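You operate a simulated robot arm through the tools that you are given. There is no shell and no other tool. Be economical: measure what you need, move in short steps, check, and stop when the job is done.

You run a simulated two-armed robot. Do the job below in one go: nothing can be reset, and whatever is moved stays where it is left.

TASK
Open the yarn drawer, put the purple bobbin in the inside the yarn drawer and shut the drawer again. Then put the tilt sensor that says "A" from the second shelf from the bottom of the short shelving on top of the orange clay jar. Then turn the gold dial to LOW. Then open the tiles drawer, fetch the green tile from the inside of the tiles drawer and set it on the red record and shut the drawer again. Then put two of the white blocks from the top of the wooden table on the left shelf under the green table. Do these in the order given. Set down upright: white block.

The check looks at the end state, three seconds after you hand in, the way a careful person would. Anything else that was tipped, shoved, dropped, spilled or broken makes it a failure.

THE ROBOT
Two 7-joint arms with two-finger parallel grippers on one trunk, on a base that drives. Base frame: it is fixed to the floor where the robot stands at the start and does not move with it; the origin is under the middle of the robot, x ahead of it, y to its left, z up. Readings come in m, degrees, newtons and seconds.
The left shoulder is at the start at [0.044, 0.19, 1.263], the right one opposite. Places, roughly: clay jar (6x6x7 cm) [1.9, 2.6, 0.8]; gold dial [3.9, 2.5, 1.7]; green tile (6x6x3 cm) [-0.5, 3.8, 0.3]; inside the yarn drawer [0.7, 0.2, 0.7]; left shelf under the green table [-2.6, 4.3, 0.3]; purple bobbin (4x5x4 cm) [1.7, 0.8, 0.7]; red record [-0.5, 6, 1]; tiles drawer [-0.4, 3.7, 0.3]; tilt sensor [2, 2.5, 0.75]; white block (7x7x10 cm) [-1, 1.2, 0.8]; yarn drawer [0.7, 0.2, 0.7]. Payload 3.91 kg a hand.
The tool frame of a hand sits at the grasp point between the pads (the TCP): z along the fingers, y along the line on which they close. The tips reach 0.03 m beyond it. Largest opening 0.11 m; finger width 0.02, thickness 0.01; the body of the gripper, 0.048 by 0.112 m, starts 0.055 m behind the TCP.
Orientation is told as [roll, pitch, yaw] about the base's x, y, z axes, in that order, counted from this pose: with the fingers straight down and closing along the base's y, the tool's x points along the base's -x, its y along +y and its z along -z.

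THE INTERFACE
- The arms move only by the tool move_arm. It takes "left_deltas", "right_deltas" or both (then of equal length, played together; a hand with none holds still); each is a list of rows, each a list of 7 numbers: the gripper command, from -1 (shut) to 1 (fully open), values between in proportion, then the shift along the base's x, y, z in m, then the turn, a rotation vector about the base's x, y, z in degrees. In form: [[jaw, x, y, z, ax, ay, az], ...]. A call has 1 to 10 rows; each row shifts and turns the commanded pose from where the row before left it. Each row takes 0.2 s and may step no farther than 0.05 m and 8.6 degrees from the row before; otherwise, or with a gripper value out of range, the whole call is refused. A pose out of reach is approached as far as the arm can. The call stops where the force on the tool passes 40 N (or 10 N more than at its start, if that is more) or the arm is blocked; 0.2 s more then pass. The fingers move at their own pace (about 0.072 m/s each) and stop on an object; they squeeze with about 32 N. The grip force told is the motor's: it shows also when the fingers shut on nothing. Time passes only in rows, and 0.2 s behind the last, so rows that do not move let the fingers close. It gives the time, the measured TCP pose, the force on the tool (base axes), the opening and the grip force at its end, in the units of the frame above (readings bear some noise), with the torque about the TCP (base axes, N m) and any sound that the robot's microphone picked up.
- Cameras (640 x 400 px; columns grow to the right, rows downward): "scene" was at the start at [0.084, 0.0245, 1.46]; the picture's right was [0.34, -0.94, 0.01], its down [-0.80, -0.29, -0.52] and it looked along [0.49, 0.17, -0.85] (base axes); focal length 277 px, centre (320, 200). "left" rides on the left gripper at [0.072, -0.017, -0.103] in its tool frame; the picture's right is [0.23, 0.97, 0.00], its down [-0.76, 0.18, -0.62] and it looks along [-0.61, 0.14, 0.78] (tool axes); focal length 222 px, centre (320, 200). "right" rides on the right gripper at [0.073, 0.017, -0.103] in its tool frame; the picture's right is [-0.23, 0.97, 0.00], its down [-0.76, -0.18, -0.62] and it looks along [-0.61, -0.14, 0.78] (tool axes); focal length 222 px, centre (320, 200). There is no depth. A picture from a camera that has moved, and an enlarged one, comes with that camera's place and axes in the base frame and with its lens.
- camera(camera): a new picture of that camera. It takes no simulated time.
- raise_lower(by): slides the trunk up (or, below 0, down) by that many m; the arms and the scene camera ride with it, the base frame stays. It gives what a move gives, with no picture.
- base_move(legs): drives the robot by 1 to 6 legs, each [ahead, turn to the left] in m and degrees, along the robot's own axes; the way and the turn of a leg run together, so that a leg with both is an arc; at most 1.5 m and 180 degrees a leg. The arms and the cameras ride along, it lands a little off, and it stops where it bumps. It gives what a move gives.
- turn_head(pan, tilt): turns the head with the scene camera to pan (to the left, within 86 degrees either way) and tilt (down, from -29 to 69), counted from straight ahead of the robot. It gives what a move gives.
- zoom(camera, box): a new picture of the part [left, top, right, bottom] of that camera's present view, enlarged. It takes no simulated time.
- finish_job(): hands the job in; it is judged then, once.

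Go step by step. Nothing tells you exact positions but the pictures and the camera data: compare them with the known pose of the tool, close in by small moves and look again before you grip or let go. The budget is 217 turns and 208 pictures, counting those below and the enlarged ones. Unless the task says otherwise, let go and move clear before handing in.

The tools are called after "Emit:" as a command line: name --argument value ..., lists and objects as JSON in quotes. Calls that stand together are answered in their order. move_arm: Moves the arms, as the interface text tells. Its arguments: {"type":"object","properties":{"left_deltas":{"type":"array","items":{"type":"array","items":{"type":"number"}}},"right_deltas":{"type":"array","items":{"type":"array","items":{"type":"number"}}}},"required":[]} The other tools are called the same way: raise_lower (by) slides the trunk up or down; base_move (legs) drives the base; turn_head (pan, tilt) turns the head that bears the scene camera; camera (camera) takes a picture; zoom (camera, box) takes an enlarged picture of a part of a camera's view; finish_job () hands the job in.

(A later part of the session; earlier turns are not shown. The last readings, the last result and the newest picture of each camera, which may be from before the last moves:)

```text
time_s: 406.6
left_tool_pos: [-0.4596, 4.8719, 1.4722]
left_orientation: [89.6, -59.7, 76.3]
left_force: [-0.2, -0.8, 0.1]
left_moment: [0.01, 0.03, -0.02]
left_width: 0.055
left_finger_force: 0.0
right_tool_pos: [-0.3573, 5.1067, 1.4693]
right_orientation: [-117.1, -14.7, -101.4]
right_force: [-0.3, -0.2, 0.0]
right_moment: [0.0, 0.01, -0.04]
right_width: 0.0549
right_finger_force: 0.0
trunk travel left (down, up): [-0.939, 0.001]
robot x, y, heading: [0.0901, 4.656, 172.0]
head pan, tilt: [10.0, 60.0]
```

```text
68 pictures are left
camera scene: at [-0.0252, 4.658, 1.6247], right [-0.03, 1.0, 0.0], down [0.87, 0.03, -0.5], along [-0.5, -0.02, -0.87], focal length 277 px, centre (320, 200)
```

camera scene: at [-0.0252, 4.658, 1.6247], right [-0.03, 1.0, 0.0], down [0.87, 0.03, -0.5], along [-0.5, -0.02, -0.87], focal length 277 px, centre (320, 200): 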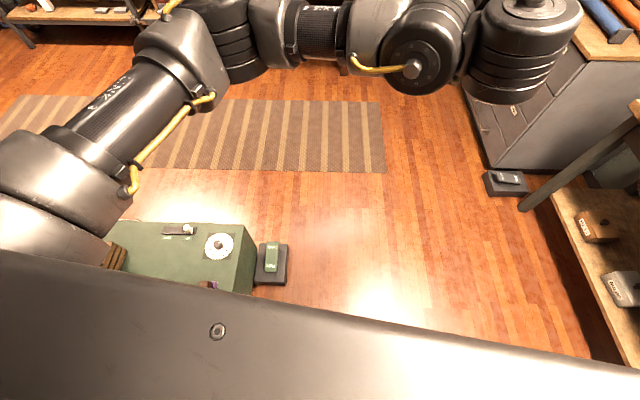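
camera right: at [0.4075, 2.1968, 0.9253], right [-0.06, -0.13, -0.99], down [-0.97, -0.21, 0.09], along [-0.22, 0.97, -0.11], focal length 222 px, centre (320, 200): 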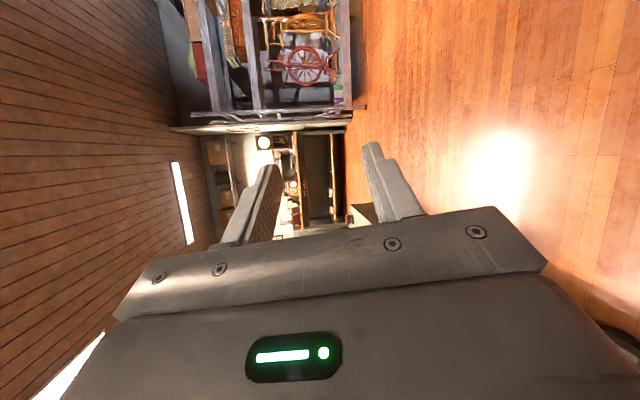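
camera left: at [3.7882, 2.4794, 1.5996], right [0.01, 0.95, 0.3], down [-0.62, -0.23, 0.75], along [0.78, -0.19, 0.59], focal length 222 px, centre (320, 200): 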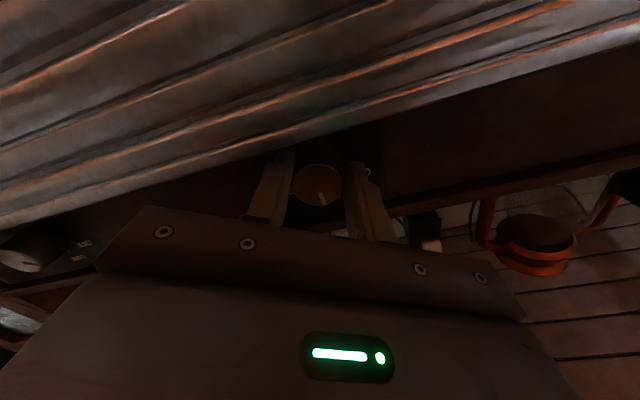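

A flat pad with a green block lies on the floor at about (−0.51, 4.36), apparently unmoved. I pass it well to the north.

Emit:
base_move --legs '[[0, -32], [0.45, 0], [0, 40], [1.0, 0], [0, 90], [1.0, 0]]'

Emit:
turn_head --pan 70 --tilt 45

Emit:
camera --camera "scene"

```text
time_s: 426.3
left_tool_pos: [-1.4339, 3.3979, 1.4734]
left_orientation: [89.7, -59.7, 173.3]
left_force: [0.1, -0.1, -0.3]
left_moment: [0.02, -0.01, -0.01]
left_width: 0.055
left_finger_force: 0.1
right_tool_pos: [-1.679, 3.4721, 1.4695]
right_orientation: [-117.1, -14.6, -4.1]
right_force: [0.0, 0.2, -0.6]
right_moment: [-0.01, -0.02, 0.0]
right_width: 0.0551
right_finger_force: 0.1
trunk travel left (down, up): [-0.939, 0.001]
robot x, y, heading: [-1.2814, 3.9706, -91.1]
head pan, tilt: [10.0, 60.0]
```

```text
time_s: 427.6
left_tool_pos: [-1.4342, 3.3967, 1.472]
left_orientation: [89.6, -59.7, 173.3]
left_force: [-0.3, -0.2, -0.4]
left_moment: [-0.02, 0.0, 0.0]
left_width: 0.055
left_finger_force: 0.0
right_tool_pos: [-1.6783, 3.4709, 1.47]
right_orientation: [-117.0, -14.5, -4.1]
right_force: [0.8, -0.1, -0.3]
right_moment: [0.03, 0.0, -0.01]
right_width: 0.055
right_finger_force: 0.0
trunk travel left (down, up): [-0.939, 0.001]
robot x, y, heading: [-1.2854, 3.9715, -90.8]
head pan, tilt: [70.0, 45.0]
```

```text
67 pictures are left
camera scene: at [-1.21, 3.8894, 1.6442], right [-0.36, -0.93, 0.0], down [-0.66, 0.25, -0.71], along [0.66, -0.25, -0.71], focal length 277 px, centre (320, 200)
```

scene: 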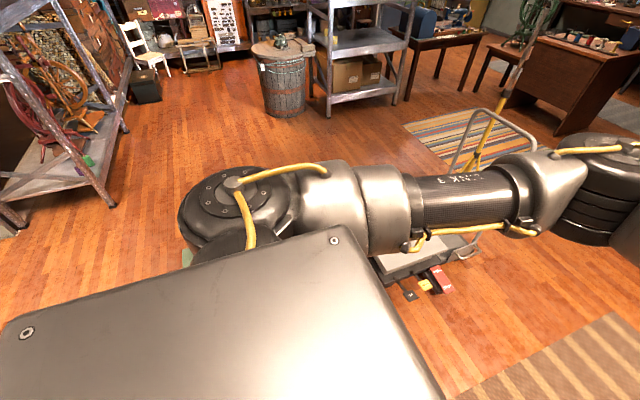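

Now I turn to face the cabinet's west side and look down.

Emit:
base_move --legs '[[0, 91]]'

Emit:
turn_head --pan -10 --tilt 58

Emit:
camera --camera "scene"

```text
time_s: 431.8
left_tool_pos: [-0.7113, 3.8291, 1.4712]
left_orientation: [89.6, -59.8, -95.8]
left_force: [-0.1, 0.2, -1.0]
left_moment: [0.02, 0.02, -0.03]
left_width: 0.0551
left_finger_force: 0.0
right_tool_pos: [-0.7806, 3.5847, 1.4693]
right_orientation: [-117.2, -14.7, 86.7]
right_force: [-0.9, -0.2, 0.8]
right_moment: [-0.01, 0.01, -0.01]
right_width: 0.055
right_finger_force: 0.0
trunk travel left (down, up): [-0.939, 0.001]
robot x, y, heading: [-1.2875, 3.9642, -0.4]
head pan, tilt: [70.0, 45.0]
```

```text
time_s: 433.4
left_tool_pos: [-0.7111, 3.8305, 1.4725]
left_orientation: [89.7, -59.7, -95.8]
left_force: [-0.1, -0.1, -0.2]
left_moment: [0.02, 0.01, 0.01]
left_width: 0.055
left_finger_force: 0.1
right_tool_pos: [-0.7809, 3.5841, 1.4683]
right_orientation: [-117.1, -14.6, 86.7]
right_force: [0.1, -0.4, 0.3]
right_moment: [0.02, -0.01, 0.01]
right_width: 0.0552
right_finger_force: 0.1
trunk travel left (down, up): [-0.939, 0.001]
robot x, y, heading: [-1.2877, 3.9671, -0.0]
head pan, tilt: [-10.0, 58.0]
```

```text
66 pictures are left
camera scene: at [-1.1665, 3.9564, 1.6271], right [-0.17, -0.98, 0.0], down [-0.84, 0.15, -0.53], along [0.52, -0.09, -0.85], focal length 277 px, centre (320, 200)
```

scene: 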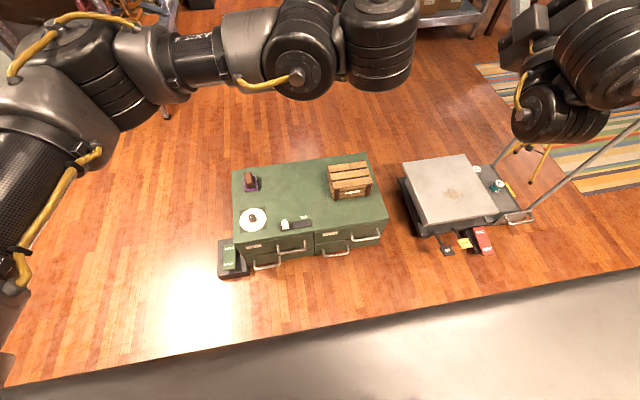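

Emit:
zoom --camera "scene" --box '[205, 190, 405, 290]'

```text
3.20 times, centred on (305, 240) of scene
camera zoom: at [-1.1665, 3.9564, 1.6271], right [-0.17, -0.98, 0.0], down [-0.84, 0.15, -0.53], along [0.52, -0.09, -0.85], focal length 886 px, centre (368, 72)
```

zoom: 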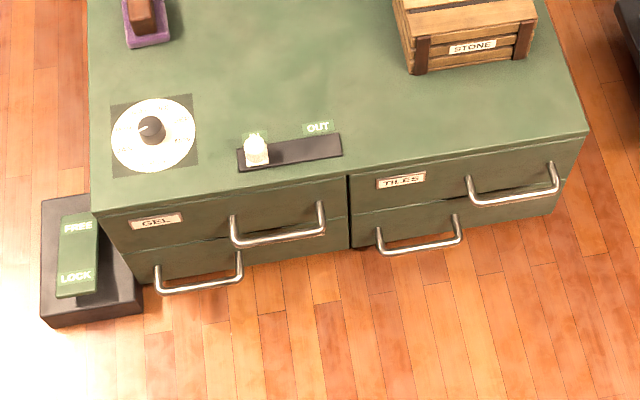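

The TILES drawer is the upper-right one: bar about y 3.555–3.695, x≈−0.63, z≈0.30, face x≈−0.56. There is also a foot pedal FREE/LOCK and a slider IN/OUT, which I leave. I shift the robot right and turn the left hand so it closes vertically.

Emit:
base_move --legs '[[0, -90], [0.21, 0], [0, 90]]'

Emit:
move_arm --left_deltas '[[0.1, 0, 0, 0, 7.5, 0, 0], [0.1, 0, 0, 0, 7.5, 0, 0], [0.1, 0, 0, 0, 7.5, 0, 0], [0.1, 0, 0, 0, 7.5, 0, 0], [0.1, 0, 0, 0, 7.5, 0, 0], [0.1, 0, 0, -0.03, 7.5, 0, 0], [0.1, 0, 0, -0.04, 7.5, 0, 0], [0.1, 0, 0, -0.04, 6, 0, 3], [0.1, 0, 0, -0.04, 0, 8, 0], [0.1, 0, 0, -0.04, 0, 8, 0]]' --right_deltas '[[0, -0.03, -0.03, 0, 0, 0, 0], [0, -0.03, -0.03, 0, 0, 0, 0], [0, -0.03, -0.03, 0, 0, 0, 0], [0, 0, -0.03, 0, 0, 0, 0], [0, 0, -0.03, 0, 0, 0, 0], [0, 0, 0, 0, 0, 0, 0], [0, 0, 0, 0, 0, 0, 0], [0, 0, 0, 0, 0, 0, 0], [0, 0, 0, 0, 0, 0, 0], [0, 0, 0, 0, 0, 0, 0]]'

```text
time_s: 442.7
left_tool_pos: [-0.7136, 3.618, 1.4714]
left_orientation: [89.6, -59.7, -95.9]
left_force: [0.8, 0.5, -0.2]
left_moment: [0.04, 0.01, 0.0]
left_width: 0.0548
left_finger_force: 0.1
right_tool_pos: [-0.7848, 3.3725, 1.4688]
right_orientation: [-117.1, -14.8, 86.6]
right_force: [0.4, -0.2, -0.2]
right_moment: [0.01, -0.01, 0.0]
right_width: 0.0549
right_finger_force: 0.0
trunk travel left (down, up): [-0.939, 0.001]
robot x, y, heading: [-1.2864, 3.7612, -0.4]
head pan, tilt: [-10.0, 58.0]
```

```text
time_s: 444.9
left_tool_pos: [-0.7145, 3.6214, 1.2825]
left_orientation: [68.7, -1.3, -89.6]
left_force: [0.1, -0.1, -0.7]
left_moment: [0.0, -0.04, -0.03]
left_width: 0.0603
left_finger_force: 0.0
right_tool_pos: [-0.784, 3.3149, 1.4697]
right_orientation: [-117.0, -14.6, 86.6]
right_force: [0.4, 0.9, 0.8]
right_moment: [0.0, -0.01, 0.0]
right_width: 0.055
right_finger_force: 0.0
right hand out of reach, approached as far as the arm can: row 1, 2, 3
trunk travel left (down, up): [-0.939, 0.001]
robot x, y, heading: [-1.2925, 3.7575, -0.1]
head pan, tilt: [-10.0, 58.0]
```

The left hand now points forward, 21° down, closing vertically. I lower the trunk.

Emit:
raise_lower --by -0.4

Emit:
raise_lower --by -0.4

Emit:
camera --camera "left"

Emit:
camera --camera "scene"

```text
time_s: 448.7
left_tool_pos: [-0.7137, 3.6205, 0.8818]
left_orientation: [68.9, -1.2, -89.6]
left_force: [0.4, 1.1, -0.8]
left_moment: [0.02, 0.0, 0.01]
left_width: 0.0604
left_finger_force: 0.1
right_tool_pos: [-0.7842, 3.3143, 1.07]
right_orientation: [-117.2, -14.6, 86.6]
right_force: [-0.5, 0.3, 0.5]
right_moment: [-0.01, -0.02, 0.01]
right_width: 0.0549
right_finger_force: 0.0
trunk travel left (down, up): [-0.539, 0.401]
robot x, y, heading: [-1.2855, 3.7602, -0.2]
head pan, tilt: [-10.0, 58.0]
```

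```text
time_s: 452.6
left_tool_pos: [-0.7134, 3.6208, 0.4826]
left_orientation: [68.8, -1.2, -89.6]
left_force: [-0.1, 0.6, -0.4]
left_moment: [0.01, -0.02, -0.01]
left_width: 0.0605
left_finger_force: 0.0
right_tool_pos: [-0.7862, 3.3145, 0.6697]
right_orientation: [-117.0, -14.6, 86.7]
right_force: [0.8, -0.2, -0.2]
right_moment: [-0.01, -0.01, 0.02]
right_width: 0.0551
right_finger_force: 0.1
trunk travel left (down, up): [-0.139, 0.801]
robot x, y, heading: [-1.2897, 3.7624, -0.1]
head pan, tilt: [-10.0, 58.0]
```

```text
64 pictures are left
camera left: at [-0.8163, 3.6926, 0.5032], right [0.35, 0.25, 0.9], down [-0.51, -0.76, 0.41], along [0.78, -0.6, -0.14], focal length 222 px, centre (320, 200)
```

left: 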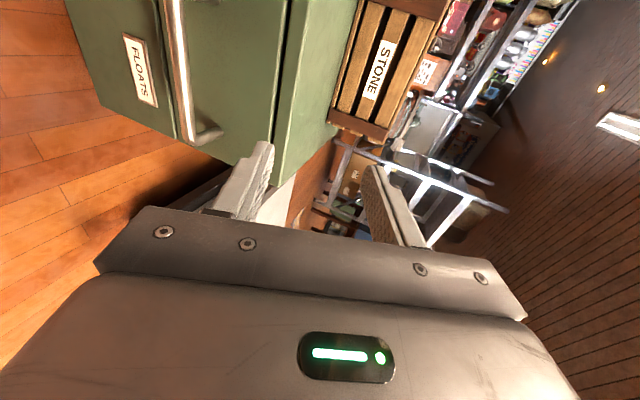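

```text
63 pictures are left
camera scene: at [-1.1692, 3.7462, 0.8271], right [-0.18, -0.98, 0.0], down [-0.83, 0.15, -0.53], along [0.52, -0.09, -0.85], focal length 277 px, centre (320, 200)
```

scene: 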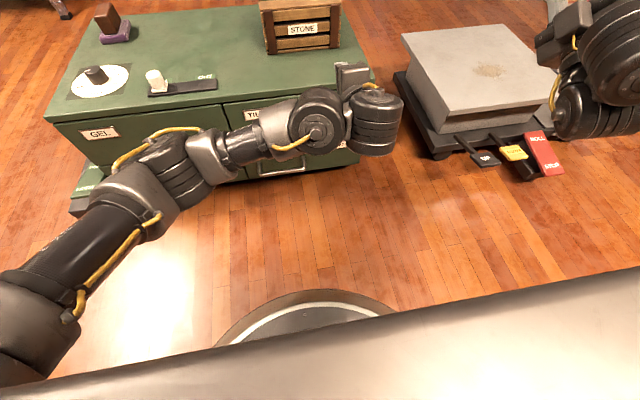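

The bar's ends compute to y 3.57–3.68, z≈0.305, x≈−0.625. I lower the hand to that height and check.

Emit:
raise_lower --by -0.13

Emit:
move_arm --left_deltas '[[0.1, 0, 0, -0.025, 0, 0, 0], [0.1, 0, 0, -0.02, 0, 0, 0], [0.1, 0, 0, 0, 0, 0, 0]]'

Emit:
camera --camera "left"

```text
time_s: 454.1
left_tool_pos: [-0.713, 3.622, 0.3521]
left_orientation: [68.9, -1.4, -89.6]
left_force: [-1.4, -0.7, -0.3]
left_moment: [0.0, -0.01, 0.04]
left_width: 0.0604
left_finger_force: 0.0
right_tool_pos: [-0.7846, 3.3137, 0.5385]
right_orientation: [-117.1, -14.6, 86.6]
right_force: [-0.1, 0.0, -0.3]
right_moment: [-0.01, 0.01, -0.01]
right_width: 0.0552
right_finger_force: 0.1
trunk travel left (down, up): [-0.009, 0.931]
robot x, y, heading: [-1.2891, 3.7571, -0.7]
head pan, tilt: [-10.0, 58.0]
```

```text
time_s: 454.9
left_tool_pos: [-0.7155, 3.6194, 0.3085]
left_orientation: [68.8, -1.3, -89.6]
left_force: [-0.1, 0.5, 0.7]
left_moment: [0.02, -0.03, -0.01]
left_width: 0.0605
left_finger_force: 0.0
right_tool_pos: [-0.7845, 3.3142, 0.5398]
right_orientation: [-117.1, -14.7, 86.7]
right_force: [0.1, -0.2, 0.2]
right_moment: [-0.01, -0.02, -0.01]
right_width: 0.055
right_finger_force: 0.0
trunk travel left (down, up): [-0.009, 0.931]
robot x, y, heading: [-1.2903, 3.759, -0.3]
head pan, tilt: [-10.0, 58.0]
```

```text
62 pictures are left
camera left: at [-0.8171, 3.6917, 0.329], right [0.35, 0.25, 0.9], down [-0.51, -0.76, 0.41], along [0.78, -0.6, -0.14], focal length 222 px, centre (320, 200)
```

left: 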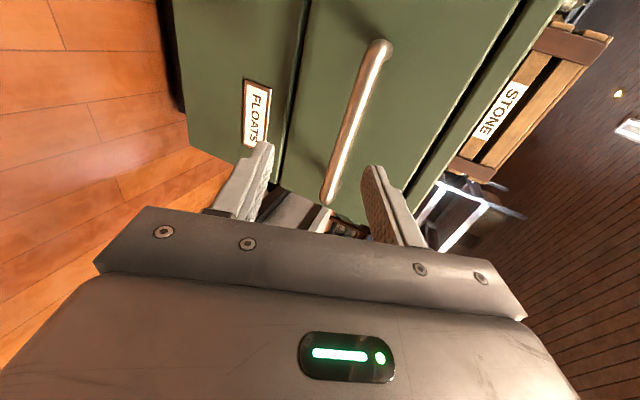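

Height is right. I drive forward 7.5 cm so the fingers straddle the bar.

Emit:
base_move --legs '[[0.07, 0]]'

Emit:
camera --camera "left"

```text
time_s: 456.0
left_tool_pos: [-0.6433, 3.6188, 0.3083]
left_orientation: [68.9, -1.3, -89.7]
left_force: [0.1, 0.1, -0.8]
left_moment: [-0.03, 0.04, 0.01]
left_width: 0.0602
left_finger_force: 0.1
right_tool_pos: [-0.7156, 3.3143, 0.539]
right_orientation: [-117.1, -14.5, 86.6]
right_force: [-0.2, -0.1, -0.3]
right_moment: [0.0, 0.0, 0.01]
right_width: 0.0549
right_finger_force: 0.0
trunk travel left (down, up): [-0.009, 0.931]
robot x, y, heading: [-1.2161, 3.7583, 0.0]
head pan, tilt: [-10.0, 58.0]
```

```text
61 pictures are left
camera left: at [-0.7464, 3.6915, 0.3292], right [0.35, 0.25, 0.9], down [-0.51, -0.76, 0.41], along [0.78, -0.6, -0.14], focal length 222 px, centre (320, 200)
```

left: 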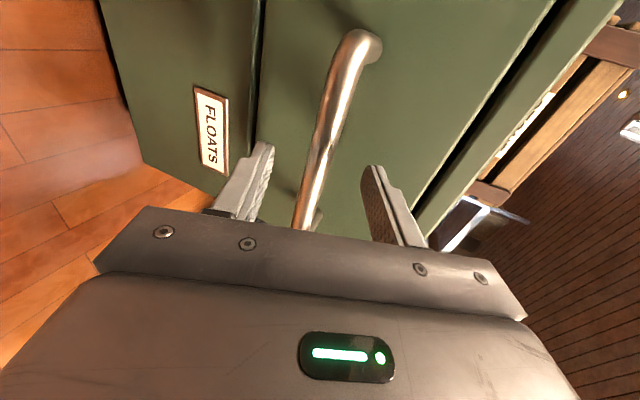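

The bar passes between the pads; I close on it.

Emit:
move_arm --left_deltas '[[-0.2, 0, 0, 0, 0, 0, 0], [-0.6, 0, 0, 0, 0, 0, 0], [-1, 0, 0, 0, 0, 0, 0], [-1, 0, 0, 0, 0, 0, 0]]'

Emit:
base_move --legs '[[-0.08, 0]]'

Emit:
camera --camera "scene"

```text
time_s: 457.0
left_tool_pos: [-0.6431, 3.6195, 0.306]
left_orientation: [68.7, -1.1, -89.7]
left_force: [-17.1, 5.7, -16.8]
left_moment: [0.76, 0.38, -0.35]
left_width: 0.0148
left_finger_force: 45.2
right_tool_pos: [-0.7139, 3.314, 0.5379]
right_orientation: [-117.0, -14.7, 86.6]
right_force: [0.3, 0.2, -1.1]
right_moment: [-0.02, 0.0, 0.01]
right_width: 0.0554
right_finger_force: 0.0
trunk travel left (down, up): [-0.009, 0.931]
robot x, y, heading: [-1.216, 3.7604, -0.3]
head pan, tilt: [-10.0, 58.0]
```

```text
time_s: 458.0
left_tool_pos: [-0.7239, 3.6186, 0.3073]
left_orientation: [68.6, -1.3, -89.7]
left_force: [1.2, -3.0, -24.9]
left_moment: [0.8, 0.37, -0.16]
left_width: 0.0146
left_finger_force: 45.0
right_tool_pos: [-0.7943, 3.312, 0.537]
right_orientation: [-116.9, -14.7, 86.3]
right_force: [-0.2, 0.1, 0.3]
right_moment: [-0.03, 0.01, 0.0]
right_width: 0.0551
right_finger_force: 0.0
trunk travel left (down, up): [-0.009, 0.931]
robot x, y, heading: [-1.2991, 3.758, -0.1]
head pan, tilt: [-10.0, 58.0]
```

```text
60 pictures are left
camera scene: at [-1.1776, 3.7456, 0.6966], right [-0.18, -0.98, 0.0], down [-0.84, 0.15, -0.53], along [0.52, -0.09, -0.85], focal length 277 px, centre (320, 200)
```

scene: 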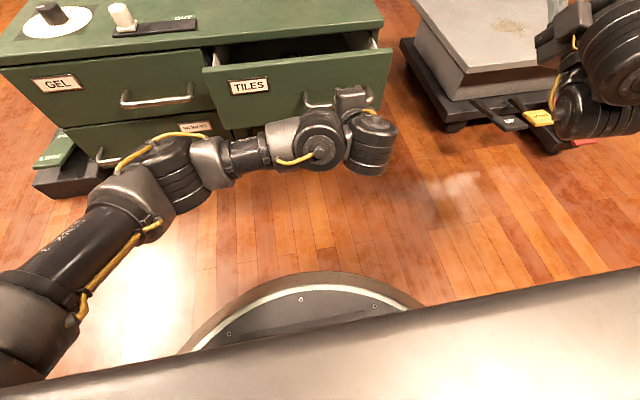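

The drawer slides open. I pull another 13 cm and release.

Emit:
base_move --legs '[[-0.13, 0]]'

Emit:
move_arm --left_deltas '[[-0.3, 0, 0, 0, 0, 0, 0], [0.2, 0, 0, 0, 0, 0, 0], [0.2, 0, 0, 0, 0, 0, 0], [0.2, 0, 0, 0, 0, 0, 0]]'

Emit:
base_move --legs '[[-0.12, 0]]'

Emit:
raise_lower --by 0.4

Emit:
camera --camera "scene"

```text
time_s: 459.3
left_tool_pos: [-0.8561, 3.6182, 0.3066]
left_orientation: [68.5, -1.2, -89.8]
left_force: [0.3, -4.7, -18.5]
left_moment: [0.72, 0.27, -0.44]
left_width: 0.0145
left_finger_force: 44.7
right_tool_pos: [-0.9262, 3.312, 0.5382]
right_orientation: [-117.1, -14.7, 86.4]
right_force: [-1.0, 0.3, 0.7]
right_moment: [0.0, 0.02, 0.0]
right_width: 0.0551
right_finger_force: 0.0
trunk travel left (down, up): [-0.009, 0.931]
robot x, y, heading: [-1.4278, 3.7586, -0.4]
head pan, tilt: [-10.0, 58.0]
```

```text
time_s: 460.3
left_tool_pos: [-0.8568, 3.6182, 0.3075]
left_orientation: [68.7, -1.2, -90.0]
left_force: [-0.4, -0.5, 0.0]
left_moment: [0.01, 0.04, 0.01]
left_width: 0.0659
left_finger_force: 0.1
right_tool_pos: [-0.9274, 3.3138, 0.5393]
right_orientation: [-117.1, -14.7, 86.4]
right_force: [0.4, 0.0, 0.0]
right_moment: [0.04, -0.01, 0.04]
right_width: 0.0548
right_finger_force: 0.1
trunk travel left (down, up): [-0.009, 0.931]
robot x, y, heading: [-1.4295, 3.759, -0.7]
head pan, tilt: [-10.0, 58.0]
```

```text
time_s: 461.6
left_tool_pos: [-0.9771, 3.619, 0.3074]
left_orientation: [68.7, -1.3, -89.9]
left_force: [-0.9, -0.2, 0.5]
left_moment: [0.0, -0.06, 0.0]
left_width: 0.0661
left_finger_force: 0.0
right_tool_pos: [-1.0486, 3.3146, 0.5401]
right_orientation: [-117.1, -14.7, 86.5]
right_force: [0.8, 0.6, -0.2]
right_moment: [-0.01, 0.01, -0.01]
right_width: 0.0549
right_finger_force: 0.1
trunk travel left (down, up): [-0.009, 0.931]
robot x, y, heading: [-1.5514, 3.763, -0.4]
head pan, tilt: [-10.0, 58.0]
```

```text
time_s: 465.4
left_tool_pos: [-0.9764, 3.6196, 0.7075]
left_orientation: [68.7, -1.2, -89.9]
left_force: [0.3, 0.6, -0.2]
left_moment: [0.02, 0.02, 0.0]
left_width: 0.066
left_finger_force: 0.0
right_tool_pos: [-1.0487, 3.3137, 0.9397]
right_orientation: [-117.1, -14.7, 86.3]
right_force: [-0.2, 0.0, -0.4]
right_moment: [0.02, 0.02, 0.01]
right_width: 0.0549
right_finger_force: 0.1
trunk travel left (down, up): [-0.409, 0.531]
robot x, y, heading: [-1.549, 3.7637, 0.0]
head pan, tilt: [-10.0, 58.0]
```

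```text
59 pictures are left
camera scene: at [-1.4311, 3.7472, 1.097], right [-0.18, -0.98, 0.0], down [-0.83, 0.15, -0.53], along [0.52, -0.1, -0.85], focal length 277 px, centre (320, 200)
```

scene: 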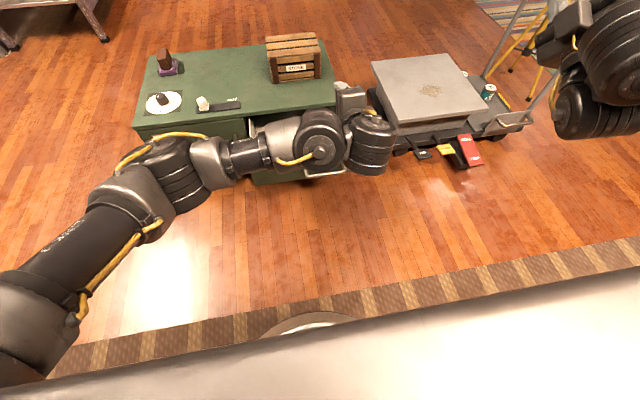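

I turn the left hand downward (closing along x) to look into the drawer.

Emit:
move_arm --left_deltas '[[0.2, 0.02, 0, 0.02, 0, 8.5, 0], [0.2, 0.02, 0, 0.02, 0, 8.5, 0], [0.2, 0.02, 0, 0.02, 0, 8.5, 0], [0.2, 0.02, 0, 0, 0, 8.5, 0], [0.2, 0.0, 0, 0, 0, 8.5, 0], [0.2, 0, 0, 0, 0, 8.5, 0], [0.2, 0, 0, 0, 0, 8.5, 0], [0.2, 0, 0, 0, 0, 8.5, 0], [0.2, 0, 0, 0, 0, 0, 0]]'

Emit:
base_move --legs '[[0.16, 0]]'

Emit:
camera --camera "left"

```text
time_s: 467.4
left_tool_pos: [-0.8674, 3.7423, 0.7737]
left_orientation: [0.9, -0.3, -88.9]
left_force: [0.4, 0.4, -0.5]
left_moment: [0.0, 0.0, 0.0]
left_width: 0.0662
left_finger_force: 0.1
left hand out of reach, approached as far as the arm can: row 4, 5, 6, 7, 8
right_tool_pos: [-1.0486, 3.3132, 0.9391]
right_orientation: [-117.1, -14.7, 86.4]
right_force: [0.5, -0.1, -0.5]
right_moment: [-0.02, 0.02, 0.01]
right_width: 0.055
right_finger_force: 0.1
trunk travel left (down, up): [-0.409, 0.531]
robot x, y, heading: [-1.5486, 3.7681, -0.5]
head pan, tilt: [-10.0, 58.0]
```

```text
time_s: 468.8
left_tool_pos: [-0.7037, 3.7417, 0.7739]
left_orientation: [0.9, -0.3, -88.8]
left_force: [-0.9, -0.6, -0.2]
left_moment: [0.0, -0.02, 0.0]
left_width: 0.066
left_finger_force: 0.1
right_tool_pos: [-0.8834, 3.3134, 0.9389]
right_orientation: [-117.0, -14.8, 86.5]
right_force: [0.3, -1.0, -0.8]
right_moment: [0.0, -0.03, 0.0]
right_width: 0.055
right_finger_force: 0.1
trunk travel left (down, up): [-0.409, 0.531]
robot x, y, heading: [-1.3876, 3.7652, -0.3]
head pan, tilt: [-10.0, 58.0]
```

```text
58 pictures are left
camera left: at [-0.7234, 3.8148, 0.8767], right [0.97, 0.25, 0.01], down [0.18, -0.75, 0.63], along [0.17, -0.61, -0.78], focal length 222 px, centre (320, 200)
```

left: 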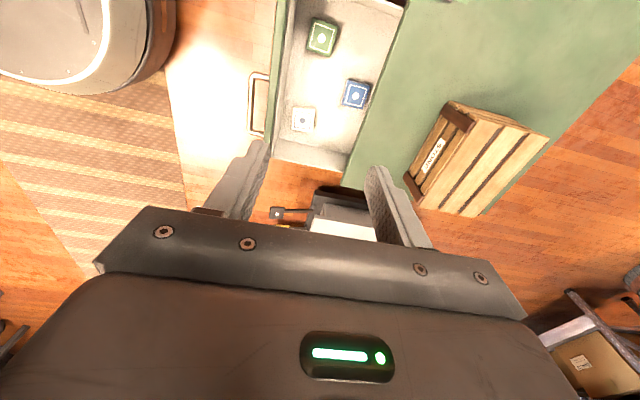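

The green tile is at about (−0.70, 3.79), slightly rotated. I move over it and lower part way.

Emit:
move_arm --left_deltas '[[0.6, 0.004, 0.04, 0, 0, 0, 0], [0.6, 0, 0.005, 0, 0, 0, 0], [0.6, 0, 0, 0, 0, 0, 0]]'

Emit:
raise_lower --by -0.3

Emit:
camera --camera "left"

```text
time_s: 469.6
left_tool_pos: [-0.699, 3.7873, 0.7747]
left_orientation: [1.0, -0.3, -88.8]
left_force: [0.6, 0.2, 0.4]
left_moment: [0.01, 0.02, 0.02]
left_width: 0.0881
left_finger_force: 0.2
right_tool_pos: [-0.8851, 3.3136, 0.94]
right_orientation: [-117.0, -14.6, 86.5]
right_force: [-0.9, 0.8, 0.0]
right_moment: [0.02, -0.01, -0.01]
right_width: 0.0549
right_finger_force: 0.0
trunk travel left (down, up): [-0.409, 0.531]
robot x, y, heading: [-1.3877, 3.7598, -0.4]
head pan, tilt: [-10.0, 58.0]
```

```text
time_s: 472.6
left_tool_pos: [-0.6988, 3.7868, 0.4753]
left_orientation: [1.1, -0.3, -88.8]
left_force: [0.6, -0.1, -0.1]
left_moment: [0.01, -0.04, -0.02]
left_width: 0.0879
left_finger_force: 0.0
right_tool_pos: [-0.8862, 3.3142, 0.64]
right_orientation: [-117.1, -14.7, 86.5]
right_force: [0.2, 0.3, -0.3]
right_moment: [0.0, 0.0, 0.0]
right_width: 0.0552
right_finger_force: 0.0
trunk travel left (down, up): [-0.109, 0.831]
robot x, y, heading: [-1.3877, 3.756, -0.1]
head pan, tilt: [-10.0, 58.0]
```

```text
57 pictures are left
camera left: at [-0.7193, 3.8595, 0.5782], right [0.97, 0.25, 0.02], down [0.18, -0.75, 0.63], along [0.17, -0.61, -0.78], focal length 222 px, centre (320, 200)
```

left: 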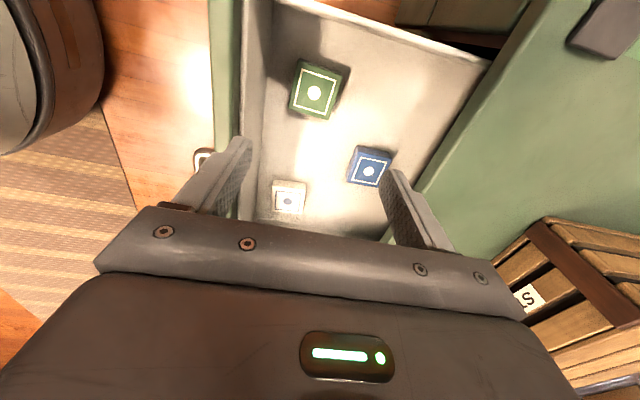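

Aligned. I lower with the trunk and then the arm, watching for contact.

Emit:
raise_lower --by -0.105

Emit:
move_arm --left_deltas '[[0.6, -0.004, 0.002, -0.03, 0, 0, 0], [0.6, 0, 0, -0.03, 0, 0, 0], [0.6, 0, 0, -0.015, 0, 0, 0], [0.6, 0, 0, 0, 0, 0, 0]]'

Emit:
camera --camera "left"

```text
time_s: 474.0
left_tool_pos: [-0.6991, 3.7876, 0.3699]
left_orientation: [1.0, -0.3, -88.7]
left_force: [0.3, 0.6, 0.6]
left_moment: [0.01, 0.0, 0.03]
left_width: 0.0879
left_finger_force: 0.1
right_tool_pos: [-0.885, 3.3138, 0.5342]
right_orientation: [-117.1, -14.7, 86.5]
right_force: [0.5, -0.4, -0.2]
right_moment: [-0.02, 0.01, -0.03]
right_width: 0.0551
right_finger_force: 0.0
trunk travel left (down, up): [-0.004, 0.936]
robot x, y, heading: [-1.3902, 3.7634, -0.3]
head pan, tilt: [-10.0, 58.0]
```

```text
time_s: 475.0
left_tool_pos: [-0.7034, 3.7908, 0.2938]
left_orientation: [0.9, -0.2, -88.8]
left_force: [-0.6, -0.2, 0.6]
left_moment: [-0.02, 0.0, -0.02]
left_width: 0.088
left_finger_force: 0.0
right_tool_pos: [-0.8853, 3.313, 0.5344]
right_orientation: [-117.1, -14.7, 86.4]
right_force: [0.4, 0.5, 0.4]
right_moment: [-0.03, -0.01, 0.02]
right_width: 0.0548
right_finger_force: 0.1
trunk travel left (down, up): [-0.004, 0.936]
robot x, y, heading: [-1.3886, 3.7603, -0.3]
head pan, tilt: [-10.0, 58.0]
```

```text
56 pictures are left
camera left: at [-0.7233, 3.8623, 0.3972], right [0.97, 0.25, 0.02], down [0.18, -0.75, 0.63], along [0.17, -0.61, -0.78], focal length 222 px, centre (320, 200)
```

left: 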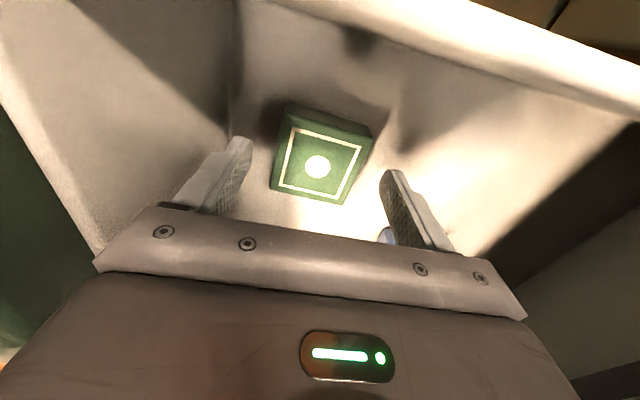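

The tile sits square between the pads. I go down 1.6 cm and close.

Emit:
move_arm --left_deltas '[[0.6, 0, 0, -0.01, 0, 0, 0], [0.6, 0, 0, -0.006, 0, 0, 0], [0.2, 0, 0, 0, 0, 0, 0], [-0.2, 0, 0, 0, 0, 0, 0], [-1, 0, 0, 0, 0, 0, 0], [-1, 0, 0, 0, 0, 0, 0]]'

Emit:
raise_lower --by 0.3

Emit:
camera --camera "left"

```text
time_s: 476.4
left_tool_pos: [-0.703, 3.7898, 0.2783]
left_orientation: [1.0, -0.2, -88.9]
left_force: [0.2, -0.4, 0.2]
left_moment: [-0.01, 0.08, 0.0]
left_width: 0.0606
left_finger_force: 31.2
right_tool_pos: [-0.8857, 3.313, 0.5345]
right_orientation: [-117.1, -14.6, 86.5]
right_force: [0.4, -0.2, -0.4]
right_moment: [0.02, -0.02, 0.02]
right_width: 0.055
right_finger_force: 0.1
trunk travel left (down, up): [-0.004, 0.936]
robot x, y, heading: [-1.3875, 3.7605, -0.4]
head pan, tilt: [-10.0, 58.0]
```

```text
time_s: 479.4
left_tool_pos: [-0.7029, 3.7891, 0.5779]
left_orientation: [1.0, -0.3, -88.8]
left_force: [-0.3, -0.5, -1.5]
left_moment: [0.03, -0.02, 0.01]
left_width: 0.0601
left_finger_force: 31.6
right_tool_pos: [-0.8849, 3.313, 0.8353]
right_orientation: [-117.1, -14.7, 86.5]
right_force: [0.1, 1.1, -0.5]
right_moment: [0.04, 0.0, 0.01]
right_width: 0.055
right_finger_force: 0.1
trunk travel left (down, up): [-0.304, 0.636]
robot x, y, heading: [-1.3898, 3.7604, -0.3]
head pan, tilt: [-10.0, 58.0]
```

```text
55 pictures are left
camera left: at [-0.723, 3.862, 0.6811], right [0.97, 0.25, 0.01], down [0.18, -0.75, 0.63], along [0.17, -0.61, -0.78], focal length 222 px, centre (320, 200)
```

left: 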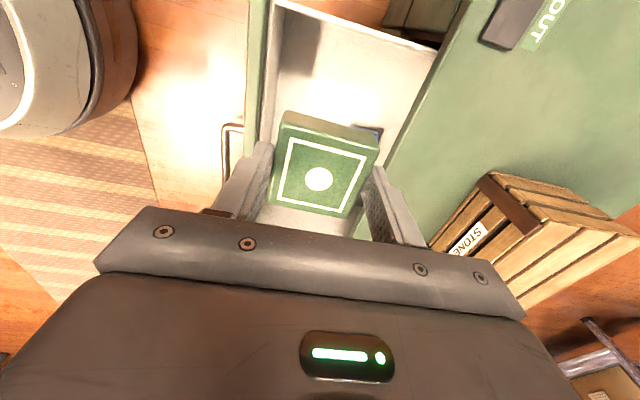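

The green tile is in hand. I back off, raise the trunk and head north toward the record.

Emit:
base_move --legs '[[-0.15, 0]]'

Emit:
raise_lower --by 0.4

Emit:
raise_lower --by 0.23

Emit:
base_move --legs '[[0, 75], [1.0, 0]]'

Emit:
turn_head --pan -30 --tilt 30

Emit:
camera --camera "scene"

```text
time_s: 480.8
left_tool_pos: [-0.8528, 3.7905, 0.5781]
left_orientation: [1.1, -0.4, -88.8]
left_force: [-0.8, -0.3, -1.4]
left_moment: [0.02, -0.02, -0.07]
left_width: 0.06
left_finger_force: 32.2
right_tool_pos: [-1.0353, 3.3133, 0.8347]
right_orientation: [-117.1, -14.8, 86.3]
right_force: [0.8, 0.7, -0.3]
right_moment: [0.0, 0.01, 0.0]
right_width: 0.0547
right_finger_force: 0.1
trunk travel left (down, up): [-0.304, 0.636]
robot x, y, heading: [-1.5356, 3.7611, -0.3]
head pan, tilt: [-10.0, 58.0]
```

```text
time_s: 484.6
left_tool_pos: [-0.85, 3.7882, 0.9781]
left_orientation: [1.0, -0.3, -88.8]
left_force: [-0.4, 0.2, -1.3]
left_moment: [0.03, 0.02, -0.01]
left_width: 0.0597
left_finger_force: 32.1
right_tool_pos: [-1.0351, 3.3122, 1.2346]
right_orientation: [-117.1, -14.7, 86.4]
right_force: [-1.0, -0.2, 0.3]
right_moment: [0.01, -0.01, -0.01]
right_width: 0.055
right_finger_force: 0.1
trunk travel left (down, up): [-0.704, 0.236]
robot x, y, heading: [-1.5403, 3.7624, -0.6]
head pan, tilt: [-10.0, 58.0]
```

```text
time_s: 487.0
left_tool_pos: [-0.8515, 3.7899, 1.2073]
left_orientation: [0.9, -0.3, -88.8]
left_force: [0.2, 0.2, -1.4]
left_moment: [0.01, 0.03, -0.02]
left_width: 0.0594
left_finger_force: 32.2
right_tool_pos: [-1.0334, 3.3137, 1.4639]
right_orientation: [-117.0, -14.7, 86.4]
right_force: [-0.8, 0.5, 1.1]
right_moment: [0.0, -0.02, 0.03]
right_width: 0.055
right_finger_force: 0.1
trunk travel left (down, up): [-0.934, 0.006]
robot x, y, heading: [-1.5375, 3.7604, -0.3]
head pan, tilt: [-10.0, 58.0]
```

```text
time_s: 495.5
left_tool_pos: [-1.1076, 5.4123, 1.2083]
left_orientation: [1.0, -0.3, -14.0]
left_force: [-1.1, 0.2, -1.4]
left_moment: [0.04, 0.02, 0.02]
left_width: 0.0595
left_finger_force: 32.6
right_tool_pos: [-0.6955, 5.1123, 1.4648]
right_orientation: [-117.1, -14.7, 161.3]
right_force: [0.1, 0.9, 0.4]
right_moment: [-0.02, 0.01, -0.01]
right_width: 0.0551
right_finger_force: 0.1
trunk travel left (down, up): [-0.934, 0.006]
robot x, y, heading: [-1.2577, 4.7431, 74.6]
head pan, tilt: [-10.0, 58.0]
```

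```text
time_s: 496.4
left_tool_pos: [-1.1068, 5.4134, 1.2083]
left_orientation: [0.9, -0.3, -14.0]
left_force: [-0.2, -0.5, -2.0]
left_moment: [0.01, 0.04, -0.02]
left_width: 0.0594
left_finger_force: 32.0
right_tool_pos: [-0.6948, 5.1122, 1.4644]
right_orientation: [-117.1, -14.8, 161.2]
right_force: [-0.3, -0.9, 0.6]
right_moment: [-0.02, 0.01, -0.02]
right_width: 0.0553
right_finger_force: 0.0
trunk travel left (down, up): [-0.934, 0.006]
robot x, y, heading: [-1.2626, 4.7425, 74.6]
head pan, tilt: [-30.0, 30.0]
```

```text
54 pictures are left
camera scene: at [-1.1793, 4.856, 1.6616], right [0.7, -0.71, 0.0], down [-0.36, -0.35, -0.87], along [0.62, 0.61, -0.5], focal length 277 px, centre (320, 200)
```

scene: 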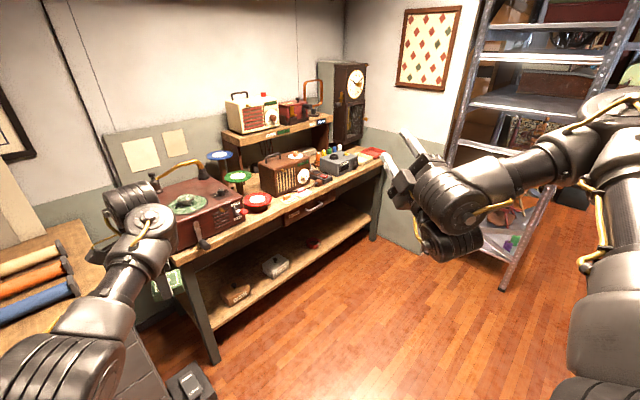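

The red record is the red disc at about (−0.5, 6.0) on the bench. I zoom in.

Emit:
zoom --camera "scene" --box '[190, 140, 310, 220]'

```text
5.00 times, centred on (250, 180) of scene
camera zoom: at [-1.1793, 4.856, 1.6616], right [0.7, -0.71, 0.0], down [-0.36, -0.35, -0.87], along [0.62, 0.61, -0.5], focal length 1385 px, centre (670, 300)
```

zoom: 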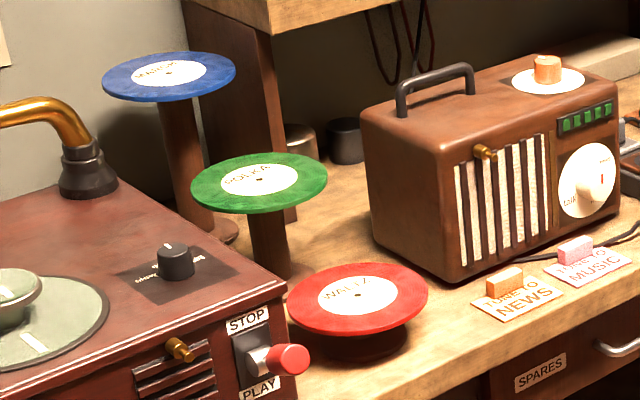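

The red record (WALTZ) is a disc on a short stand near (−0.51, 5.97), z≈0.94, in line with the green and blue ones behind it. I turn the hand so it closes along x at heading 90, then drive over.

Emit:
move_arm --left_deltas '[[-1, 0, 0, 0, 0, 0, 8.5], [-1, 0, 0, 0, 0, 0, 8.5], [-1, 0, 0, 0, 0, 0, 8.5], [-1, 0, 0, 0, 0, 0, 8.5], [-1, 0, 0, 0, 0, 0, 8.5], [-1, 0, 0, 0, 0, 0, 8.5], [-1, 0, 0, 0, 0, 0, 8.5], [-1, 0, 0, 0, 0, 0, 8.5], [-1, 0, 0, 0, 0, 0, 8.5], [-1, 0, 0, 0, 0, 0, 8.5]]'

Emit:
base_move --legs '[[0, -40], [0.9, 0], [0, 55.5]]'

Emit:
camera --camera "left"

```text
time_s: 497.7
left_tool_pos: [-1.1061, 5.4146, 1.2076]
left_orientation: [1.3, -0.4, 28.1]
left_force: [-13.7, 21.8, -21.3]
left_moment: [-1.67, -2.77, -2.0]
left_width: 0.0593
left_finger_force: 32.3
right_tool_pos: [-0.6958, 5.1125, 1.4632]
right_orientation: [-117.1, -14.7, 161.1]
right_force: [0.3, -0.1, -0.6]
right_moment: [-0.01, -0.02, 0.01]
right_width: 0.0551
right_finger_force: 0.1
trunk travel left (down, up): [-0.934, 0.006]
robot x, y, heading: [-1.2599, 4.7409, 74.5]
head pan, tilt: [-30.0, 30.0]
stopped in row 6 (left hand): the force on the tool passed its limit at 155 N (the readings are from after the stop); the commanded pose is now the measured one
```

```text
time_s: 499.4
left_tool_pos: [-0.8531, 5.2996, 1.2063]
left_orientation: [0.9, -0.5, 4.1]
left_force: [-4.0, 13.5, -9.8]
left_moment: [-1.47, -1.14, -1.12]
left_width: 0.0592
left_finger_force: 31.6
right_tool_pos: [-0.5995, 4.8548, 1.4661]
right_orientation: [-117.0, -14.4, 137.3]
right_force: [-0.3, -0.5, 0.9]
right_moment: [0.02, 0.03, 0.0]
right_width: 0.0551
right_finger_force: 0.0
trunk travel left (down, up): [-0.934, 0.006]
robot x, y, heading: [-1.2555, 4.7427, 50.4]
head pan, tilt: [-30.0, 30.0]
stopped in leg 1: the force on the tool passed its limit at 47 N (the readings are from after the stop); the commanded pose is now the measured one
```

```text
52 pictures are left
camera left: at [-0.9232, 5.2752, 1.3095], right [-0.29, 0.96, 0.01], down [0.74, 0.22, 0.63], along [0.6, 0.2, -0.77], focal length 222 px, centre (320, 200)
```

left: 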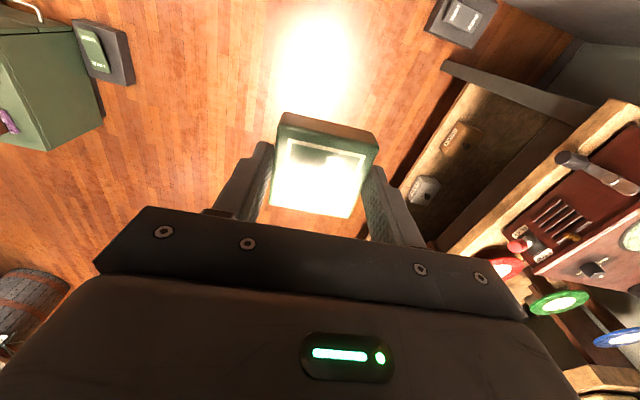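

Turning the wrist folded the arm against my chest again. I extend and lower the hand, then finish the yaw.

Emit:
move_arm --left_deltas '[[-1, 0.025, 0.03, -0.02, 0, 0, 0], [-1, 0.01, 0.01, -0.04, 0, 0, 0], [-1, 0, 0, -0.04, 0, 0, 0], [-1, 0, 0, -0.03, 0, 0, 0], [-1, 0, 0, 0, 0, 0, 8], [-1, 0, 0, 0, 0, 0, 8], [-1, 0, 0, 0, 0, 0, 8], [-1, 0, 0, 0, 0, 0, 8], [-1, 0, 0, 0, 0, 0, 8], [-1, 0, 0, 0, 0, 0, 5]]'

```text
time_s: 501.6
left_tool_pos: [-0.8346, 5.3156, 1.0972]
left_orientation: [1.2, -0.4, 49.1]
left_force: [0.8, -0.2, -1.2]
left_moment: [0.0, 0.01, 0.01]
left_width: 0.0595
left_finger_force: 31.8
left hand out of reach, approached as far as the arm can: row 2, 3, 4
right_tool_pos: [-0.5946, 4.8504, 1.4638]
right_orientation: [-117.1, -14.8, 137.1]
right_force: [0.2, -0.5, 0.6]
right_moment: [0.02, 0.0, 0.06]
right_width: 0.0552
right_finger_force: 0.1
trunk travel left (down, up): [-0.934, 0.006]
robot x, y, heading: [-1.2628, 4.7455, 50.3]
head pan, tilt: [-30.0, 30.0]
```

Emit:
base_move --legs '[[0, -17.5], [0.93, 0], [0, 57]]'

Emit:
turn_head --pan 0 --tilt 40

Emit:
camera --camera "scene"

Emit:
camera --camera "left"

```text
time_s: 510.0
left_tool_pos: [-0.4984, 5.9544, 1.0979]
left_orientation: [1.2, -0.4, 87.8]
left_force: [0.0, -0.4, -1.8]
left_moment: [-0.01, -0.02, 0.0]
left_width: 0.0593
left_finger_force: 31.7
right_tool_pos: [-0.0193, 5.741, 1.4643]
right_orientation: [-117.1, -14.7, 176.0]
right_force: [0.5, 0.0, -0.2]
right_moment: [-0.03, 0.0, 0.0]
right_width: 0.0551
right_finger_force: 0.1
trunk travel left (down, up): [-0.934, 0.006]
robot x, y, heading: [-0.4703, 5.2429, 89.2]
head pan, tilt: [-30.0, 30.0]
```

```text
time_s: 510.9
left_tool_pos: [-0.4988, 5.9546, 1.0964]
left_orientation: [1.3, -0.4, 87.7]
left_force: [-0.4, -1.2, -1.5]
left_moment: [-0.01, 0.04, -0.01]
left_width: 0.0595
left_finger_force: 32.1
right_tool_pos: [-0.0191, 5.741, 1.4648]
right_orientation: [-117.1, -14.6, 175.9]
right_force: [-1.0, 0.0, 0.1]
right_moment: [0.02, 0.02, -0.01]
right_width: 0.0551
right_finger_force: 0.1
trunk travel left (down, up): [-0.934, 0.006]
robot x, y, heading: [-0.4708, 5.2418, 89.1]
head pan, tilt: [0.0, 40.0]
```

```text
51 pictures are left
camera scene: at [-0.4673, 5.3781, 1.6464], right [1.0, -0.02, 0.0], down [-0.01, -0.64, -0.77], along [0.01, 0.77, -0.64], focal length 277 px, centre (320, 200)
```

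scene: 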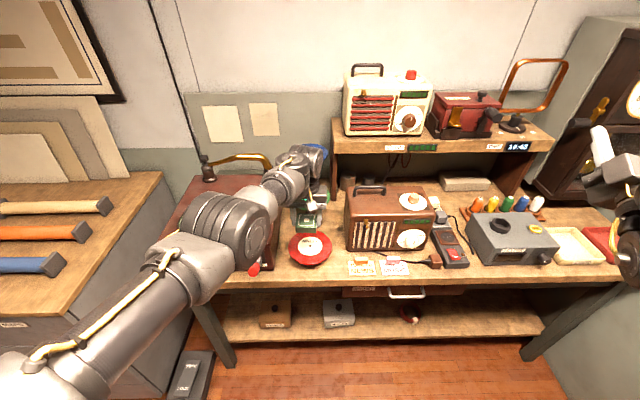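

```text
50 pictures are left
camera left: at [-0.4821, 5.8803, 1.2002], right [-0.98, -0.19, 0.02], down [-0.13, 0.76, 0.63], along [-0.13, 0.62, -0.77], focal length 222 px, centre (320, 200)
```

left: 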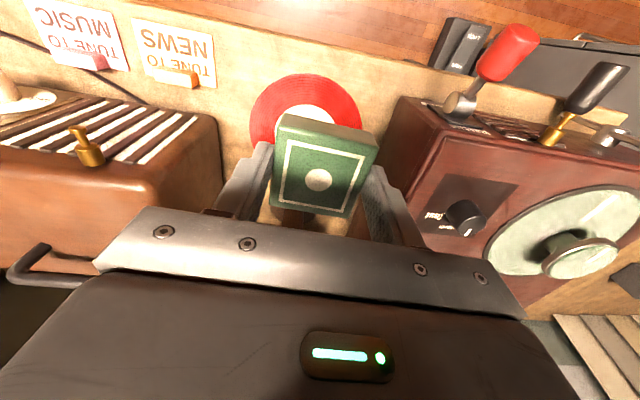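

The record centre triangulates to (−0.490, 5.977, 0.940). I trim and lower the tile over it.

Emit:
move_arm --left_deltas '[[-1, 0.009, 0.022, 0, 0, 0, 0], [-1, 0, 0, 0, 0, 0, 0]]'

Emit:
raise_lower --by -0.095

Emit:
camera --camera "left"

```text
time_s: 511.5
left_tool_pos: [-0.4986, 5.9549, 1.0962]
left_orientation: [1.1, -0.4, 87.8]
left_force: [0.5, -0.5, -1.5]
left_moment: [-0.01, -0.03, 0.0]
left_width: 0.0593
left_finger_force: 31.6
left hand out of reach, approached as far as the arm can: row 1
right_tool_pos: [-0.0202, 5.742, 1.4663]
right_orientation: [-117.2, -14.7, 176.0]
right_force: [-0.3, 0.6, -0.3]
right_moment: [0.02, 0.01, -0.02]
right_width: 0.0552
right_finger_force: 0.0
trunk travel left (down, up): [-0.934, 0.006]
robot x, y, heading: [-0.4667, 5.2429, 89.1]
head pan, tilt: [0.0, 40.0]
```

```text
time_s: 512.8
left_tool_pos: [-0.4983, 5.9539, 1.0026]
left_orientation: [1.2, -0.4, 87.8]
left_force: [0.4, 0.3, -1.9]
left_moment: [0.01, 0.04, 0.0]
left_width: 0.0594
left_finger_force: 32.1
right_tool_pos: [-0.0198, 5.7421, 1.369]
right_orientation: [-117.1, -14.7, 175.9]
right_force: [0.2, -0.4, -0.3]
right_moment: [0.01, 0.01, -0.01]
right_width: 0.0548
right_finger_force: 0.0
trunk travel left (down, up): [-0.839, 0.101]
robot x, y, heading: [-0.4708, 5.2446, 89.0]
head pan, tilt: [0.0, 40.0]
```

```text
49 pictures are left
camera left: at [-0.4821, 5.8802, 1.1054], right [-0.98, -0.19, 0.02], down [-0.13, 0.76, 0.63], along [-0.13, 0.62, -0.77], focal length 222 px, centre (320, 200)
```

left: 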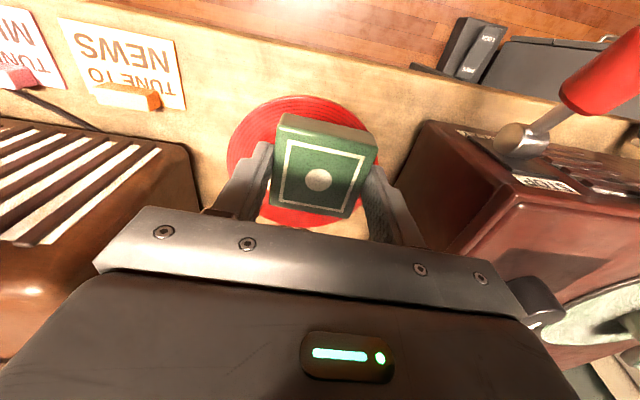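

I need 2 cm more forward; the base provides it, then I shift x and lower.

Emit:
base_move --legs '[[0.025, 0]]'

Emit:
move_arm --left_deltas '[[-1, 0.008, 0, 0, 0, 0, 0], [-1, 0, 0, 0, 0, 0, 0]]'

Emit:
raise_lower --by -0.015

Emit:
camera --camera "left"

```text
time_s: 513.6
left_tool_pos: [-0.4977, 5.9744, 1.0068]
left_orientation: [1.3, -0.8, 87.7]
left_force: [-0.8, -0.9, -1.3]
left_moment: [0.06, 0.01, -0.04]
left_width: 0.0596
left_finger_force: 32.1
right_tool_pos: [-0.0182, 5.7571, 1.3737]
right_orientation: [-117.4, -14.7, 176.1]
right_force: [0.0, -1.4, 0.1]
right_moment: [-0.04, -0.01, 0.02]
right_width: 0.055
right_finger_force: 0.1
trunk travel left (down, up): [-0.839, 0.101]
robot x, y, heading: [-0.4675, 5.2687, 89.0]
head pan, tilt: [0.0, 40.0]
```

```text
time_s: 514.2
left_tool_pos: [-0.4868, 5.9703, 1.0054]
left_orientation: [1.2, -0.6, 87.5]
left_force: [-0.6, -0.9, -0.9]
left_moment: [-0.01, 0.02, 0.0]
left_width: 0.0595
left_finger_force: 31.7
left hand out of reach, approached as far as the arm can: row 1
right_tool_pos: [-0.0181, 5.7628, 1.3705]
right_orientation: [-117.2, -14.7, 175.9]
right_force: [0.2, -0.3, 0.4]
right_moment: [-0.02, -0.01, -0.01]
right_width: 0.0549
right_finger_force: 0.1
trunk travel left (down, up): [-0.839, 0.101]
robot x, y, heading: [-0.4743, 5.2664, 88.9]
head pan, tilt: [0.0, 40.0]
```

```text
time_s: 514.9
left_tool_pos: [-0.4862, 5.9725, 0.9902]
left_orientation: [1.1, -0.5, 87.6]
left_force: [0.2, -0.5, -2.1]
left_moment: [0.0, -0.01, 0.0]
left_width: 0.0595
left_finger_force: 32.3
right_tool_pos: [-0.0182, 5.7657, 1.3543]
right_orientation: [-117.1, -14.7, 175.9]
right_force: [-0.7, -0.3, 0.2]
right_moment: [-0.02, -0.01, -0.02]
right_width: 0.0551
right_finger_force: 0.1
trunk travel left (down, up): [-0.824, 0.116]
robot x, y, heading: [-0.4736, 5.2703, 89.2]
head pan, tilt: [0.0, 40.0]
```

```text
48 pictures are left
camera left: at [-0.4701, 5.8986, 1.0922], right [-0.98, -0.19, 0.02], down [-0.13, 0.76, 0.63], along [-0.13, 0.62, -0.77], focal length 222 px, centre (320, 200)
```

left: 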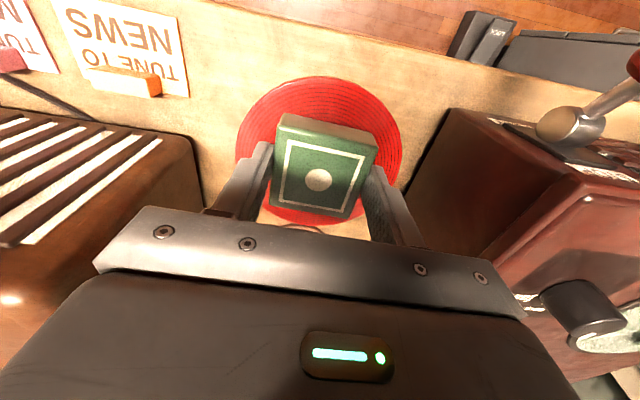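

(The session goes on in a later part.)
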